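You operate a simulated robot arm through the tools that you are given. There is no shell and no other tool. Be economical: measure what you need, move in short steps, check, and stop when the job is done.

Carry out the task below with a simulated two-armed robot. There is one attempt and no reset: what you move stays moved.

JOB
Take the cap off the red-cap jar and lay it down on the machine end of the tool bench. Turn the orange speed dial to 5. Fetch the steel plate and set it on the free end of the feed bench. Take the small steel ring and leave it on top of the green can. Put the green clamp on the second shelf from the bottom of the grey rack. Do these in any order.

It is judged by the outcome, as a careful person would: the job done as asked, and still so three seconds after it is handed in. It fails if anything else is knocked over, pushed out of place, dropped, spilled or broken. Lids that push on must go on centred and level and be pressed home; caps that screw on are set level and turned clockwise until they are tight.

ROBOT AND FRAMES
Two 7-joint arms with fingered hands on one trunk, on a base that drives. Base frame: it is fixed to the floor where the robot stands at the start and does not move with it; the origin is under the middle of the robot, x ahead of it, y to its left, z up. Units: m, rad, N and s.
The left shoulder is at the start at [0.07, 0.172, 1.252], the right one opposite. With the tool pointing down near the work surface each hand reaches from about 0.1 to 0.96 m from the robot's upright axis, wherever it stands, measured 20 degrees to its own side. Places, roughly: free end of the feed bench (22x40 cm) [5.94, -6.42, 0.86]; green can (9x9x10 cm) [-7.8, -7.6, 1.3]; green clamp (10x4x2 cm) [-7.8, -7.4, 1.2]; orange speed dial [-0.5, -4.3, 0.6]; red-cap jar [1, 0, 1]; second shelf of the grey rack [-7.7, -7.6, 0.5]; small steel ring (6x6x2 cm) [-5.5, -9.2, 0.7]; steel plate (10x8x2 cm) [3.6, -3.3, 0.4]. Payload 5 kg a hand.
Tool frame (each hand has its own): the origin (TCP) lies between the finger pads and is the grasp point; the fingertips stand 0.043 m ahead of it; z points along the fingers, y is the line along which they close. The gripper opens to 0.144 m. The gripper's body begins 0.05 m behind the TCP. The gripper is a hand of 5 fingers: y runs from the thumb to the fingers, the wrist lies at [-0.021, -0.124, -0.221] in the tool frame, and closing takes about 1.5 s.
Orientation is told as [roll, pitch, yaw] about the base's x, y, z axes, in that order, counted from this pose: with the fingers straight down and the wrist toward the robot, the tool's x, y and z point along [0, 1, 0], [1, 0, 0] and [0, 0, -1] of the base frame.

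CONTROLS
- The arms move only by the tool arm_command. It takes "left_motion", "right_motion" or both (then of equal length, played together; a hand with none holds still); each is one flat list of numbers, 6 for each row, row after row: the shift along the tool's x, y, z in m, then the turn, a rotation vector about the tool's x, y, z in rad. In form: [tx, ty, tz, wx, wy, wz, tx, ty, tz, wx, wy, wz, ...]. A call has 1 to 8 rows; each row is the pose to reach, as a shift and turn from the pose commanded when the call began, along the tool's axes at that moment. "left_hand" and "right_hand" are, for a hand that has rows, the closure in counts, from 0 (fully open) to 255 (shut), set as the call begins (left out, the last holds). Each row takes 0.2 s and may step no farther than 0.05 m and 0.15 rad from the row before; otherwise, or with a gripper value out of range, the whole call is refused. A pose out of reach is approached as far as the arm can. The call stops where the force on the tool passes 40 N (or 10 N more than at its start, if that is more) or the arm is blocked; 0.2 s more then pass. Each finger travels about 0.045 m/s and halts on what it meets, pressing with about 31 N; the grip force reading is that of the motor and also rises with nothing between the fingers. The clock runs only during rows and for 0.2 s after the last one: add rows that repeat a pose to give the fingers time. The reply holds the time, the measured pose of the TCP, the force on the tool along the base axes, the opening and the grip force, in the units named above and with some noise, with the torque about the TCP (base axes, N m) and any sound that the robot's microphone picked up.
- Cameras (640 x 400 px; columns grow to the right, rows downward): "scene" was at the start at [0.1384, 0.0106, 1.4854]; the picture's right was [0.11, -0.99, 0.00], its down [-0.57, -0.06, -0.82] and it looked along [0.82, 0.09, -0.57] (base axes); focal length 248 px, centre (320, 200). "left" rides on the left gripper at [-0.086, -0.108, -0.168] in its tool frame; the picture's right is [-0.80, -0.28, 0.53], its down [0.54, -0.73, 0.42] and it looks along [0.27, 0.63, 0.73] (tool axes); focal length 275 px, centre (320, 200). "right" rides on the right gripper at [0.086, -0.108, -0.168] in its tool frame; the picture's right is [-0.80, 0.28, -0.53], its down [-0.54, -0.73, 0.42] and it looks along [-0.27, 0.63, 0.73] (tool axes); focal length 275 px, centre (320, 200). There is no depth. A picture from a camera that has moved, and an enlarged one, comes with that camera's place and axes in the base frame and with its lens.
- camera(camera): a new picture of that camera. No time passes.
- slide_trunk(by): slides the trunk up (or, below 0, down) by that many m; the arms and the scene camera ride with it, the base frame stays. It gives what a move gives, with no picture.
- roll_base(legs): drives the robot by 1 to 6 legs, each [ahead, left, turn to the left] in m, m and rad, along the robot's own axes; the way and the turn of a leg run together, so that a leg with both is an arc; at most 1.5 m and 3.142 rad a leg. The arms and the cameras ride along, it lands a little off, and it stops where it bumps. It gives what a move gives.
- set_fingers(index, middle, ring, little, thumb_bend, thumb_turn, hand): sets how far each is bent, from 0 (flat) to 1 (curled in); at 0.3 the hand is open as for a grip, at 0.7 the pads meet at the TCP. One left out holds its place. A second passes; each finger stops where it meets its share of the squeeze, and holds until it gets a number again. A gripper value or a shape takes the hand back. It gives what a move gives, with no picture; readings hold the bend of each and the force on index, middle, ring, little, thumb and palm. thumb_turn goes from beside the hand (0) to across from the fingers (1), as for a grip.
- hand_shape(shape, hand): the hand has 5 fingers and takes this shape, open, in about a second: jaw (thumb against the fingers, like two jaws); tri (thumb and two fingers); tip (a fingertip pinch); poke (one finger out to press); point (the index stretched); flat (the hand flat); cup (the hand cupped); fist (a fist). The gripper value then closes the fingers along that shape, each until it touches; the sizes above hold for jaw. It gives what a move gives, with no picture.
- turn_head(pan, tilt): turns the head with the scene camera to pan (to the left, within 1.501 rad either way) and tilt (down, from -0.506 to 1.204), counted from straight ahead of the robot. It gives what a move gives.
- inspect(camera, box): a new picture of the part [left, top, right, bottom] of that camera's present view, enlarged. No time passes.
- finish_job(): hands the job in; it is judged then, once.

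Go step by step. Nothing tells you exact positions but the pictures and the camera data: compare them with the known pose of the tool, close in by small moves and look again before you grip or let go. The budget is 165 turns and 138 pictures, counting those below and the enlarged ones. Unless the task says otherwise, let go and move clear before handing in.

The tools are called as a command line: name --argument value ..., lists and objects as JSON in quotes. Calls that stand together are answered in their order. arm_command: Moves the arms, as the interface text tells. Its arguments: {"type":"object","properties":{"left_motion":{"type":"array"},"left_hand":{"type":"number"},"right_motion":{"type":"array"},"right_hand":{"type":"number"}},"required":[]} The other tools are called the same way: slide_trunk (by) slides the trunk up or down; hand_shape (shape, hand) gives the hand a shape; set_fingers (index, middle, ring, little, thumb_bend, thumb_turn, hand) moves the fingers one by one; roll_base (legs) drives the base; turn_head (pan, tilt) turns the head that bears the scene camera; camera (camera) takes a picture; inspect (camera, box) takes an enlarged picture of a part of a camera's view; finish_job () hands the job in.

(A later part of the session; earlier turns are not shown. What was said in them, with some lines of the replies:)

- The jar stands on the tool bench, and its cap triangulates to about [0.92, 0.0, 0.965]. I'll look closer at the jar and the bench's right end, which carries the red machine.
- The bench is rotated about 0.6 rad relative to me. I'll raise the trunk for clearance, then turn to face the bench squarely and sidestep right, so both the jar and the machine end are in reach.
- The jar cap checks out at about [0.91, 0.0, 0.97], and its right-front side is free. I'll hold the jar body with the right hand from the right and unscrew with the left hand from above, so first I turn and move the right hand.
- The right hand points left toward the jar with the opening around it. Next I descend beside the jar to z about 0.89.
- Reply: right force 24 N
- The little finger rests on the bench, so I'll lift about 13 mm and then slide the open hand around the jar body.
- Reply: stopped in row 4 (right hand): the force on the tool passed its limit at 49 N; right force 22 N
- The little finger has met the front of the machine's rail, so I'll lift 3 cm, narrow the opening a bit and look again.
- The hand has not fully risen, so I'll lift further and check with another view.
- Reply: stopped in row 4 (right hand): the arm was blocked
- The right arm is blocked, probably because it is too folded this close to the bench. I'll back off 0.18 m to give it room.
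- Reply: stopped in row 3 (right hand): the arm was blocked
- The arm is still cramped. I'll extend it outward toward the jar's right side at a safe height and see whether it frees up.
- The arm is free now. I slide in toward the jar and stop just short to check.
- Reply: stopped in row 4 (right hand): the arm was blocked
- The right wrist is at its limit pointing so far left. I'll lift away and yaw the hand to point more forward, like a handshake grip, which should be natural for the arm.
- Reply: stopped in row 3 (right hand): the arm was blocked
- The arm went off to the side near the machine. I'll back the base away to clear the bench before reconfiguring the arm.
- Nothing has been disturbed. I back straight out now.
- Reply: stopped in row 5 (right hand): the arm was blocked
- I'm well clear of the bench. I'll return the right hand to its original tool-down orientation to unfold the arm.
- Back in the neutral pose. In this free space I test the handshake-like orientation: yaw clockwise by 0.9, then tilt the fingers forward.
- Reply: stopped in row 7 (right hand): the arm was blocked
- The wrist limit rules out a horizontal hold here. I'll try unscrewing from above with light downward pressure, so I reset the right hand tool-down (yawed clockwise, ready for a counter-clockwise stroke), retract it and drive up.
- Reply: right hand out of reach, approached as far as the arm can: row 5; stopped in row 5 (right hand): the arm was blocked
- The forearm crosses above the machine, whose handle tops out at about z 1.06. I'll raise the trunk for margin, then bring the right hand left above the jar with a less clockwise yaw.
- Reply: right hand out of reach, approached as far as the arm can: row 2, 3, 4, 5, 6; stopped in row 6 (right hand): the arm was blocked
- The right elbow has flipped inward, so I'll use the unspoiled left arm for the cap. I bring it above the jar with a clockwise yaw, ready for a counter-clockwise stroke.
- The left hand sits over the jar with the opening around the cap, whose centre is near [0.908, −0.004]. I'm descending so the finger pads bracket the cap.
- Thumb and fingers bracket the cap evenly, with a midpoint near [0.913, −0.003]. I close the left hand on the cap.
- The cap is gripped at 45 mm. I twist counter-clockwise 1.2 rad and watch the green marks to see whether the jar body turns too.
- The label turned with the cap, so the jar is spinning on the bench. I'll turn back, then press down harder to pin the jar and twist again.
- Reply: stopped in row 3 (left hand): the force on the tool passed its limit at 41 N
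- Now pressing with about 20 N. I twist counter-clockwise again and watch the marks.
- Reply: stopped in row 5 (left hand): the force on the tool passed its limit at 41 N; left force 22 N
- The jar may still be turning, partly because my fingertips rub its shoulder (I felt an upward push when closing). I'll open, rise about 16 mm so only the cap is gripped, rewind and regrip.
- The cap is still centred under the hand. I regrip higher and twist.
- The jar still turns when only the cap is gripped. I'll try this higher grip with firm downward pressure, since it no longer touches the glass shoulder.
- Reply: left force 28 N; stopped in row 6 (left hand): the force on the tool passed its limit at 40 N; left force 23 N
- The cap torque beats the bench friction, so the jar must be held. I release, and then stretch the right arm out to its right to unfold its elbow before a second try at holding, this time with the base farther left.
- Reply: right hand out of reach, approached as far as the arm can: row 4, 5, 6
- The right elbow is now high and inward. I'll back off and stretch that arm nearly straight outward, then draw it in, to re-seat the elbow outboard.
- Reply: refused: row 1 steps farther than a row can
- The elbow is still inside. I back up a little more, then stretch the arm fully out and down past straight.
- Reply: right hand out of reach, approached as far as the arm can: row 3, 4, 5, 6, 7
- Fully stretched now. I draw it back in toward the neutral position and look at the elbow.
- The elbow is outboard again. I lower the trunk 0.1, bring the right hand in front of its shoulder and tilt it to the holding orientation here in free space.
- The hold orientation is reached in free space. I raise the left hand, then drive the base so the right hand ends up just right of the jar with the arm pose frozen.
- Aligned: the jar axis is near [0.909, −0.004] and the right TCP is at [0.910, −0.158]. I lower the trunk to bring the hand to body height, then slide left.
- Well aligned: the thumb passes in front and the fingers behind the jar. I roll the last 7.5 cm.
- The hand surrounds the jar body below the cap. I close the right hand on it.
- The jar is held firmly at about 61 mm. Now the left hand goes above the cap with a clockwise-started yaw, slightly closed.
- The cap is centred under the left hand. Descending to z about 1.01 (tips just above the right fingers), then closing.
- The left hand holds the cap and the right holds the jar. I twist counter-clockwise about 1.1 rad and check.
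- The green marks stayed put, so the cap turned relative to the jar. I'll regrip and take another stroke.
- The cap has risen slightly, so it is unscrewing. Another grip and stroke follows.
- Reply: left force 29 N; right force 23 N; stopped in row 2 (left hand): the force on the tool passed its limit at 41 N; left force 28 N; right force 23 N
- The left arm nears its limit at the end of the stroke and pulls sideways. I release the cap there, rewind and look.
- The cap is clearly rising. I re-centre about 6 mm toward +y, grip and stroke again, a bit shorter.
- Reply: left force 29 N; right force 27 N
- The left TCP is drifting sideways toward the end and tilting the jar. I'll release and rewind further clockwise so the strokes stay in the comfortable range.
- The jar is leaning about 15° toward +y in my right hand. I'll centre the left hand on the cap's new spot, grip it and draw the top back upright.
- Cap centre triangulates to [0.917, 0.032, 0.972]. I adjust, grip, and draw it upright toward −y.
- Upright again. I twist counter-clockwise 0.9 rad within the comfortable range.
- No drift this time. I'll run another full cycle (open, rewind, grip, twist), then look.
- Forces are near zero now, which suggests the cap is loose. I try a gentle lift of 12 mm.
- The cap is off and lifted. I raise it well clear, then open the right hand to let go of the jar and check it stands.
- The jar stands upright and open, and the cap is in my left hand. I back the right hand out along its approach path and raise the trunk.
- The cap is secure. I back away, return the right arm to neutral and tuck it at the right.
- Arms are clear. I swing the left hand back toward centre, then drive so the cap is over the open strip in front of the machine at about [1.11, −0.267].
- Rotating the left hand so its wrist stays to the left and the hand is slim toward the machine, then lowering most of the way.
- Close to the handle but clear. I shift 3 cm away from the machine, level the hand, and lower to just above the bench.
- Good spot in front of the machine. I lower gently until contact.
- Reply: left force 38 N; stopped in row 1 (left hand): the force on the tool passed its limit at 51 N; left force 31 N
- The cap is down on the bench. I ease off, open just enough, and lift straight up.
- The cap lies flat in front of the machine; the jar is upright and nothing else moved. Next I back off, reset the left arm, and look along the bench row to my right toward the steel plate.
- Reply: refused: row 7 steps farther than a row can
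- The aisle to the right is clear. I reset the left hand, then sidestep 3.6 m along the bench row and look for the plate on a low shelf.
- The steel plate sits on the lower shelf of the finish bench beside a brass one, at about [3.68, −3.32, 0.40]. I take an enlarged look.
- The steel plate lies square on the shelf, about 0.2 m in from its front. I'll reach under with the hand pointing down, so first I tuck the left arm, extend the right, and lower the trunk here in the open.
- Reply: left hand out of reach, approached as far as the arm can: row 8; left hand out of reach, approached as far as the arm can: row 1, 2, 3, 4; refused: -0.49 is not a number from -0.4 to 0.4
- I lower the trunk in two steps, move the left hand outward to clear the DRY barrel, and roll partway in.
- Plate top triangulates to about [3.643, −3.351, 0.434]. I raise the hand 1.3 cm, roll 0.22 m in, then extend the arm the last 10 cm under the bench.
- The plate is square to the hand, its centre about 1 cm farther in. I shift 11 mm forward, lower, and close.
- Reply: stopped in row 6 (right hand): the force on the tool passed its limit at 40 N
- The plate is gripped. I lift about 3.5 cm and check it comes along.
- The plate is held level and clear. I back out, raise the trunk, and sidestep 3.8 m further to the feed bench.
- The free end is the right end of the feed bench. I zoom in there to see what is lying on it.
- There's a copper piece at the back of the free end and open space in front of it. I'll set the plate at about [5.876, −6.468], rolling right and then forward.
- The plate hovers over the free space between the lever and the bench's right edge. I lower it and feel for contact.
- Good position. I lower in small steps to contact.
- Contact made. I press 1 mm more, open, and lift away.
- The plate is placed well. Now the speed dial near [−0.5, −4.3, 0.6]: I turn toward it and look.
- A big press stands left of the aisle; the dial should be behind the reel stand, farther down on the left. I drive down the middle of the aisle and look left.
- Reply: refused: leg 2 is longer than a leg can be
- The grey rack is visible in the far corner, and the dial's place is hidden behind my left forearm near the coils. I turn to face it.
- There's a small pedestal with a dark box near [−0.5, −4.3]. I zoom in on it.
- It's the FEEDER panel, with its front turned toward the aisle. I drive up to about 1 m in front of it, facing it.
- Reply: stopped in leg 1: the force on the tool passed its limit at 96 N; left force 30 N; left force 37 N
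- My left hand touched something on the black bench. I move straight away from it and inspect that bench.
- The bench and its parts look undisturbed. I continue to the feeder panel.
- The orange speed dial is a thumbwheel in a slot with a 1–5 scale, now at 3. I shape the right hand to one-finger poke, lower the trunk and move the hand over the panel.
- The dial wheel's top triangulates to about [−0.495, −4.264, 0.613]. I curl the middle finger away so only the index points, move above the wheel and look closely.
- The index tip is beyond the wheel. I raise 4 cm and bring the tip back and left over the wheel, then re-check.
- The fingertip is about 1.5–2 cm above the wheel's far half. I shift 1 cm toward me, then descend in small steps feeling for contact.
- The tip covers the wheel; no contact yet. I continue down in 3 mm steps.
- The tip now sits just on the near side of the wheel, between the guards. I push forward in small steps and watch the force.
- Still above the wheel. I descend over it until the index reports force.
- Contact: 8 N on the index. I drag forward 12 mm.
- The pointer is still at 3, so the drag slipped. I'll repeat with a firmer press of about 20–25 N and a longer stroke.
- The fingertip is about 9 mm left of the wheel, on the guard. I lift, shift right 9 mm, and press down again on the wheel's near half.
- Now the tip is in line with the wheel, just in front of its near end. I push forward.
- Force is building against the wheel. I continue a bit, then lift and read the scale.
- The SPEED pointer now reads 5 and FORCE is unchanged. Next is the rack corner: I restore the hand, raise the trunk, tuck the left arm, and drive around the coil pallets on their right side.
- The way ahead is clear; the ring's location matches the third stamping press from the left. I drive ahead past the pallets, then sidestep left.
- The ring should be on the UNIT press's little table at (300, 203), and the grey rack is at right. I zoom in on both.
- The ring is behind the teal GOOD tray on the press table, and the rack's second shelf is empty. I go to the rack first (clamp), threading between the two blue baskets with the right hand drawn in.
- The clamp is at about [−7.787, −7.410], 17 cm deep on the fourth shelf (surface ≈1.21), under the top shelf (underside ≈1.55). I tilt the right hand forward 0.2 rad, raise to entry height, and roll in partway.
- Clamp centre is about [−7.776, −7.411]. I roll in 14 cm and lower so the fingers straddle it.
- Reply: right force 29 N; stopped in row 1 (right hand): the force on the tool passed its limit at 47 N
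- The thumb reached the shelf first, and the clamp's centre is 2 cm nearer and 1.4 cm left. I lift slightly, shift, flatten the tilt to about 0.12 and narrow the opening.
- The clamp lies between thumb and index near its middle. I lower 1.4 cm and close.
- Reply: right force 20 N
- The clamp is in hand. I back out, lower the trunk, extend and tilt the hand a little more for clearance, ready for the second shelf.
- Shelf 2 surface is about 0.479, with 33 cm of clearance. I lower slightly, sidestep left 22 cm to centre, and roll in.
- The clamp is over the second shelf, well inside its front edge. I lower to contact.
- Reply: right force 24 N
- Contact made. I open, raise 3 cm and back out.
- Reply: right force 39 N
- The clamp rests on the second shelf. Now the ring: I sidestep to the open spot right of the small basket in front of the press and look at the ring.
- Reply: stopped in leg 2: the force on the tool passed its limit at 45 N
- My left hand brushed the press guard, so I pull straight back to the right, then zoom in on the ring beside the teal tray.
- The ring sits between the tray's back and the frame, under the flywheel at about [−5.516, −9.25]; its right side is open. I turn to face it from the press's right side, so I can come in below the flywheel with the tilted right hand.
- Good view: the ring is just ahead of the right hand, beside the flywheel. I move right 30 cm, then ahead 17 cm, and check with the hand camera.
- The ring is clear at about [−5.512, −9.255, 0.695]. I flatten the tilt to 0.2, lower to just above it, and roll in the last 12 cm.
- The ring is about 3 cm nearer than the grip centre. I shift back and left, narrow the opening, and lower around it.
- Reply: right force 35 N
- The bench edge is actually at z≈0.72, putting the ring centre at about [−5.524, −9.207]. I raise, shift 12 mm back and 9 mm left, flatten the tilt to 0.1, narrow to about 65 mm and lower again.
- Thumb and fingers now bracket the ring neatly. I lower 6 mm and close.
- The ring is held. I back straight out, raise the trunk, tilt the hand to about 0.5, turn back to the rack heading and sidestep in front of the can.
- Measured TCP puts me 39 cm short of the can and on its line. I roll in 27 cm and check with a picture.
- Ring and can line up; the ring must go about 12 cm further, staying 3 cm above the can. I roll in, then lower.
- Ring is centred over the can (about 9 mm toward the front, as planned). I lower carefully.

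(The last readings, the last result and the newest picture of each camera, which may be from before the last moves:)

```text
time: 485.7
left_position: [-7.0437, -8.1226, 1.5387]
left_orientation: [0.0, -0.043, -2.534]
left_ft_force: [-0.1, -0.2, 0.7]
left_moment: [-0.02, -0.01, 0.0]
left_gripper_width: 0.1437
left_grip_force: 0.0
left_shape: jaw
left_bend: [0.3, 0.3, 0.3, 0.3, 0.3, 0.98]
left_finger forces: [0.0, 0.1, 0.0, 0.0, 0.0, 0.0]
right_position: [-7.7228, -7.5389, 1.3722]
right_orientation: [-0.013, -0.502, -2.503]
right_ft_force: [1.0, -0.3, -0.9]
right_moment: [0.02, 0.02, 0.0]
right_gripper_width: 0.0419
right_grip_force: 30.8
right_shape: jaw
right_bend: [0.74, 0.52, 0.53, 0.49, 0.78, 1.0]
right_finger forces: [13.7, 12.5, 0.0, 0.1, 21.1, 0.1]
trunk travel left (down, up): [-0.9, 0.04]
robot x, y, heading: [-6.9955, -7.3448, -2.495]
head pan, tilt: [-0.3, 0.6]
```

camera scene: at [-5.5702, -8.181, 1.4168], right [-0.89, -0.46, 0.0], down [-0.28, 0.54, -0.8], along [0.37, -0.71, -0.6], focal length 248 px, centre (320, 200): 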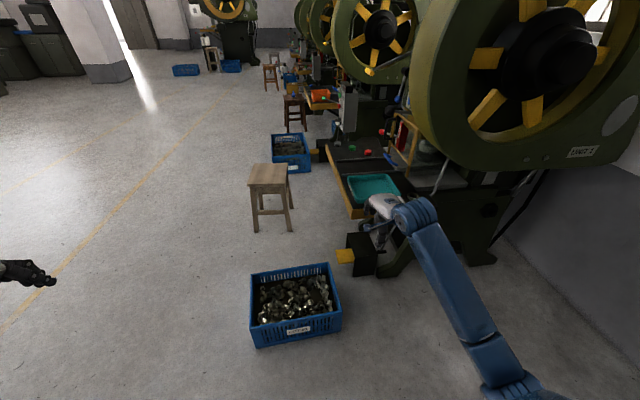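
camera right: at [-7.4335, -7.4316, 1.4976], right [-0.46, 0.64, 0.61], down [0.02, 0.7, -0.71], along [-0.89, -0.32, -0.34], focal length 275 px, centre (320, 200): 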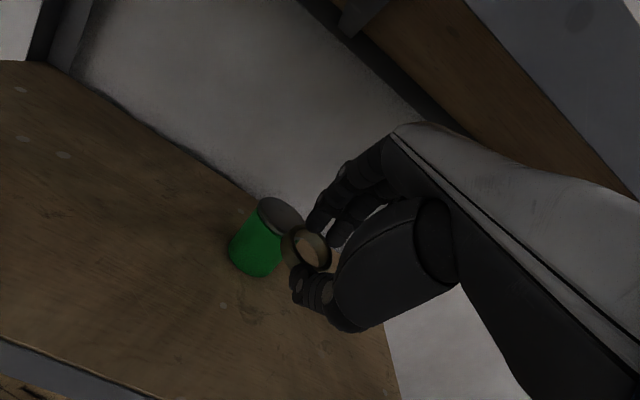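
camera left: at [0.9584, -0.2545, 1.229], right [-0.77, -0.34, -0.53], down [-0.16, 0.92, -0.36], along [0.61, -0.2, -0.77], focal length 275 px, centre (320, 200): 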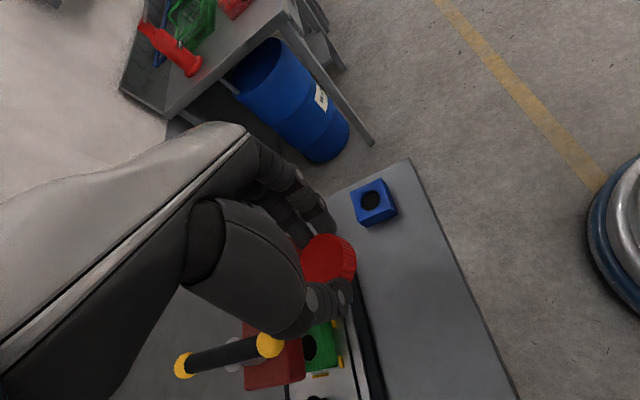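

arm_command --right_motion '[0, -0.0012, 0.0022, 0, 0, 0]'

arm_command --right_motion '[0, -0.0012, 0.0022, 0, 0, 0]'

arm_command --right_motion '[0, -0.0012, 0.0022, 0, 0, 0]'

```text
time: 486.1
left_position: [-7.0423, -8.1219, 1.5391]
left_orientation: [0.0, -0.041, -2.532]
left_ft_force: [-0.7, 0.6, -0.2]
left_moment: [-0.02, 0.02, 0.02]
left_gripper_width: 0.1438
left_grip_force: 0.0
left_shape: jaw
left_bend: [0.3, 0.3, 0.3, 0.3, 0.3, 0.98]
left_finger forces: [0.1, 0.0, 0.0, 0.0, 0.0, 0.0]
right_position: [-7.7224, -7.5395, 1.3696]
right_orientation: [-0.015, -0.501, -2.504]
right_ft_force: [-0.1, 0.0, -1.0]
right_moment: [0.0, -0.02, 0.04]
right_gripper_width: 0.0416
right_grip_force: 31.1
right_shape: jaw
right_bend: [0.74, 0.52, 0.53, 0.49, 0.78, 1.0]
right_finger forces: [13.8, 12.5, 0.0, 0.1, 21.2, 0.1]
trunk travel left (down, up): [-0.9, 0.04]
robot x, y, heading: [-6.9925, -7.3473, -2.496]
head pan, tilt: [-0.3, 0.6]
```

```text
time: 486.5
left_position: [-7.0432, -8.1217, 1.5383]
left_orientation: [0.001, -0.042, -2.534]
left_ft_force: [-0.4, -0.6, 0.3]
left_moment: [0.01, -0.03, 0.01]
left_gripper_width: 0.1439
left_grip_force: 0.1
left_shape: jaw
left_bend: [0.3, 0.3, 0.3, 0.3, 0.3, 0.98]
left_finger forces: [0.0, 0.1, 0.1, 0.0, 0.0, 0.1]
right_position: [-7.7239, -7.5405, 1.3665]
right_orientation: [-0.013, -0.498, -2.503]
right_ft_force: [-0.7, -0.4, -1.3]
right_moment: [0.03, -0.05, 0.0]
right_gripper_width: 0.0415
right_grip_force: 30.4
right_shape: jaw
right_bend: [0.74, 0.52, 0.53, 0.49, 0.78, 1.0]
right_finger forces: [13.9, 12.5, 0.1, 0.0, 21.2, 0.0]
trunk travel left (down, up): [-0.9, 0.04]
robot x, y, heading: [-6.9944, -7.3495, -2.496]
head pan, tilt: [-0.3, 0.6]
```

```text
time: 486.9
left_position: [-7.0429, -8.1222, 1.5389]
left_orientation: [0.0, -0.041, -2.535]
left_ft_force: [0.4, 0.2, 0.5]
left_moment: [0.01, 0.01, -0.02]
left_gripper_width: 0.1441
left_grip_force: 0.1
left_shape: jaw
left_bend: [0.3, 0.3, 0.3, 0.3, 0.3, 0.98]
left_finger forces: [0.0, 0.0, 0.1, 0.0, 0.0, 0.0]
right_position: [-7.7223, -7.5409, 1.3655]
right_orientation: [-0.013, -0.501, -2.502]
right_ft_force: [-0.5, 0.6, -1.4]
right_moment: [0.04, -0.02, 0.0]
right_gripper_width: 0.0419
right_grip_force: 31.1
right_shape: jaw
right_bend: [0.74, 0.52, 0.53, 0.49, 0.78, 1.0]
right_finger forces: [13.7, 12.5, 0.1, 0.0, 21.1, 0.1]
trunk travel left (down, up): [-0.9, 0.04]
robot x, y, heading: [-6.9929, -7.3453, -2.495]
head pan, tilt: [-0.3, 0.6]
```

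No contact yet. I use one picture to verify heights.

inspect --camera "right" --box '[200, 150, 400, 320]'

```text
2.35 times, centred on (300, 235) of right
camera zoom: at [-7.5295, -7.507, 1.458], right [-0.46, 0.64, 0.61], down [0.02, 0.7, -0.71], along [-0.89, -0.31, -0.34], focal length 648 px, centre (367, 118)
```

zoom: 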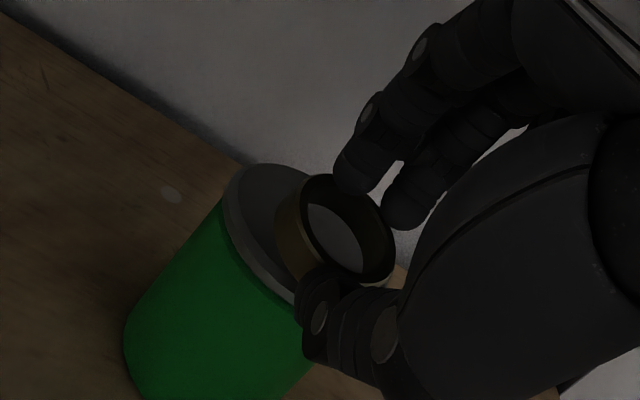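

The ring is right above the lid, centred. I continue down in 2 mm steps.

arm_command --right_motion '[0, -0.0012, 0.0022, 0, 0, 0]'

arm_command --right_motion '[0, -0.0012, 0.0022, 0, 0, 0]'

arm_command --right_motion '[0, -0.0012, 0.0022, 0, 0, 0]'

```text
time: 487.3
left_position: [-7.0438, -8.1225, 1.5383]
left_orientation: [0.0, -0.041, -2.534]
left_ft_force: [-0.3, 0.2, 0.6]
left_moment: [0.0, 0.03, -0.02]
left_gripper_width: 0.1437
left_grip_force: 0.1
left_shape: jaw
left_bend: [0.3, 0.3, 0.3, 0.3, 0.3, 0.98]
left_finger forces: [0.0, 0.0, 0.1, 0.0, 0.0, 0.0]
right_position: [-7.7208, -7.5398, 1.3613]
right_orientation: [-0.016, -0.499, -2.503]
right_ft_force: [0.5, 0.3, -0.2]
right_moment: [0.07, -0.02, -0.02]
right_gripper_width: 0.0417
right_grip_force: 31.1
right_shape: jaw
right_bend: [0.74, 0.52, 0.53, 0.49, 0.78, 1.0]
right_finger forces: [13.8, 12.4, 0.0, 0.0, 21.2, 0.0]
trunk travel left (down, up): [-0.9, 0.04]
robot x, y, heading: [-6.9963, -7.3484, -2.498]
head pan, tilt: [-0.3, 0.6]
```

```text
time: 487.7
left_position: [-7.0427, -8.1212, 1.5396]
left_orientation: [0.0, -0.042, -2.535]
left_ft_force: [-0.5, 0.4, 0.0]
left_moment: [0.0, 0.01, -0.03]
left_gripper_width: 0.1441
left_grip_force: 0.0
left_shape: jaw
left_bend: [0.3, 0.3, 0.3, 0.3, 0.3, 0.98]
left_finger forces: [0.1, 0.0, 0.0, 0.0, 0.0, 0.0]
right_position: [-7.7227, -7.5403, 1.3607]
right_orientation: [-0.015, -0.501, -2.504]
right_ft_force: [-0.1, 0.2, 1.0]
right_moment: [0.03, -0.01, 0.01]
right_gripper_width: 0.0419
right_grip_force: 30.4
right_shape: jaw
right_bend: [0.74, 0.52, 0.53, 0.49, 0.78, 1.0]
right_finger forces: [14.2, 13.2, 0.1, 0.0, 21.8, 0.0]
trunk travel left (down, up): [-0.9, 0.04]
robot x, y, heading: [-6.9934, -7.3501, -2.491]
head pan, tilt: [-0.3, 0.6]
```

```text
time: 488.1
left_position: [-7.0425, -8.1229, 1.5389]
left_orientation: [0.0, -0.043, -2.533]
left_ft_force: [-0.3, -0.3, -0.7]
left_moment: [-0.03, 0.02, 0.0]
left_gripper_width: 0.1438
left_grip_force: 0.1
left_shape: jaw
left_bend: [0.3, 0.3, 0.3, 0.3, 0.3, 0.98]
left_finger forces: [0.1, 0.0, 0.1, 0.0, 0.0, 0.1]
right_position: [-7.7223, -7.5406, 1.3574]
right_orientation: [-0.013, -0.501, -2.503]
right_ft_force: [0.6, 0.6, 0.3]
right_moment: [-0.01, 0.0, 0.0]
right_gripper_width: 0.033
right_grip_force: 30.7
right_shape: jaw
right_bend: [0.76, 0.59, 0.53, 0.49, 0.84, 1.0]
right_finger forces: [0.0, 0.0, 0.0, 0.1, 0.0, 0.0]
trunk travel left (down, up): [-0.9, 0.04]
robot x, y, heading: [-6.9939, -7.3453, -2.495]
head pan, tilt: [-0.3, 0.6]
```

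The fingers suddenly closed past the ring, which slipped free on contact. I look before doing anything else.

inspect --camera "right" --box '[160, 120, 440, 340]'

```text
1.82 times, centred on (300, 230) of right
camera zoom: at [-7.5294, -7.5078, 1.4505], right [-0.46, 0.64, 0.61], down [0.02, 0.7, -0.71], along [-0.89, -0.31, -0.34], focal length 500 px, centre (356, 146)
```

zoom: 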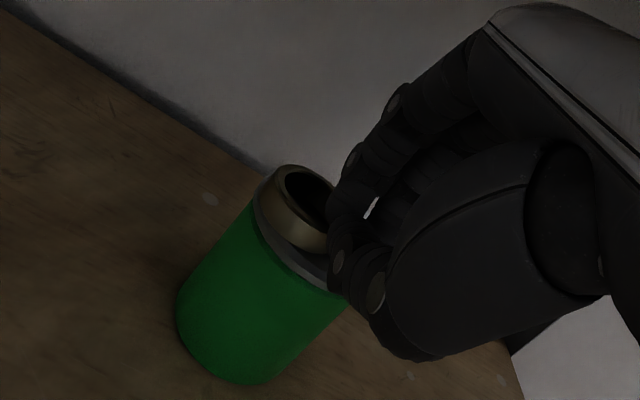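

The ring is lying flat on top of the can, with my fingers clear in front of it. I rise slightly with the hand closed and back straight out, then confirm from the head camera.

arm_command --right_motion '[0, 0.004, -0.008, 0, 0, 0, 0, 0.008, -0.018, 0, 0, 0]'

roll_base --legs '[[-0.5, 0, 0]]'

turn_head --pan -0.05 --tilt 0.55

inspect --camera "scene" --box '[220, 80, 420, 220]'

```text
time: 488.7
left_position: [-7.0428, -8.1223, 1.5391]
left_orientation: [-0.001, -0.042, -2.534]
left_ft_force: [-0.3, 1.3, 0.0]
left_moment: [-0.01, 0.01, 0.04]
left_gripper_width: 0.1438
left_grip_force: 0.1
left_shape: jaw
left_bend: [0.3, 0.3, 0.3, 0.3, 0.3, 0.98]
left_finger forces: [0.0, 0.0, 0.1, 0.1, 0.0, 0.0]
right_position: [-7.7212, -7.539, 1.3776]
right_orientation: [-0.014, -0.5, -2.503]
right_ft_force: [-0.3, 0.0, 0.3]
right_moment: [0.0, 0.01, 0.03]
right_gripper_width: 0.0331
right_grip_force: 31.3
right_shape: jaw
right_bend: [0.76, 0.59, 0.53, 0.49, 0.84, 1.0]
right_finger forces: [0.1, 0.0, 0.0, 0.1, 0.1, 0.1]
trunk travel left (down, up): [-0.9, 0.04]
robot x, y, heading: [-6.9968, -7.3465, -2.495]
head pan, tilt: [-0.3, 0.6]
```

```text
time: 491.7
left_position: [-6.6396, -7.818, 1.5373]
left_orientation: [0.0, -0.04, -2.532]
left_ft_force: [-0.4, 0.6, 0.2]
left_moment: [0.04, -0.06, -0.04]
left_gripper_width: 0.1438
left_grip_force: 0.1
left_shape: jaw
left_bend: [0.3, 0.3, 0.3, 0.3, 0.3, 0.98]
left_finger forces: [0.0, 0.1, 0.0, 0.0, 0.1, 0.1]
right_position: [-7.3191, -7.2361, 1.3755]
right_orientation: [-0.014, -0.498, -2.501]
right_ft_force: [-0.8, -0.7, -0.9]
right_moment: [0.03, 0.0, 0.01]
right_gripper_width: 0.0331
right_grip_force: 30.9
right_shape: jaw
right_bend: [0.76, 0.59, 0.53, 0.49, 0.84, 1.0]
right_finger forces: [0.0, 0.0, 0.0, 0.0, 0.0, 0.0]
trunk travel left (down, up): [-0.9, 0.04]
robot x, y, heading: [-6.5941, -7.0429, -2.497]
head pan, tilt: [-0.3, 0.6]
```

```text
time: 492.4
left_position: [-6.6377, -7.8167, 1.5392]
left_orientation: [-0.002, -0.042, -2.534]
left_ft_force: [-0.4, 0.4, 0.3]
left_moment: [0.0, 0.01, -0.01]
left_gripper_width: 0.1437
left_grip_force: 0.2
left_shape: jaw
left_bend: [0.3, 0.3, 0.3, 0.3, 0.3, 0.98]
left_finger forces: [0.0, 0.1, 0.0, 0.1, 0.0, 0.0]
right_position: [-7.3169, -7.2363, 1.3765]
right_orientation: [-0.012, -0.499, -2.501]
right_ft_force: [-1.1, 0.5, -1.0]
right_moment: [-0.01, 0.02, -0.03]
right_gripper_width: 0.0331
right_grip_force: 31.3
right_shape: jaw
right_bend: [0.76, 0.59, 0.53, 0.49, 0.84, 1.0]
right_finger forces: [0.0, 0.1, 0.1, 0.0, 0.0, 0.1]
trunk travel left (down, up): [-0.9, 0.04]
robot x, y, heading: [-6.5887, -7.0422, -2.49]
head pan, tilt: [-0.051, 0.55]
```

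```text
2.86 times, centred on (320, 150) of scene
camera zoom: at [-6.7054, -7.1226, 2.0405], right [-0.56, 0.83, 0.0], down [0.43, 0.29, -0.85], along [-0.71, -0.48, -0.52], focal length 709 px, centre (320, 343)
```

zoom: 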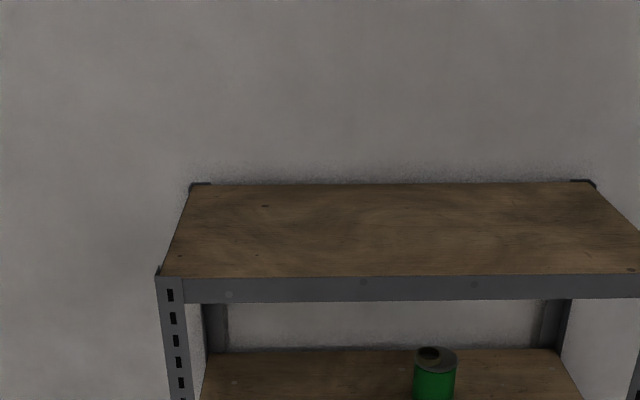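

The final view shows the ring resting on top of the green can. All five tasks are done and both hands are clear, so I hand in.

finish_job

```text
The job is handed in.
```

I finished all five parts and handed the job in; the result has not been reported back.

- **Cap:** it is off the red-cap jar and lying in front of the machine on the tool bench. The open jar is standing upright, possibly a centimetre or so off its original spot.
- **Speed dial:** the pointer reads 5, and the FORCE dial beside it did not move.
- **Steel plate:** it is on the free end of the feed bench, in front of the copper piece.
- **Ring:** it is on top of the green can. It slipped out of my fingers as it touched the lid, landed flat, and sits slightly off-centre.
- **Clamp:** it is on the second shelf from the bottom of the grey rack.

My left hand bumped a black bench and later the press while I was driving. The bench looked undisturbed when I checked. The press looked normal in later pictures, though I did not inspect it for this.
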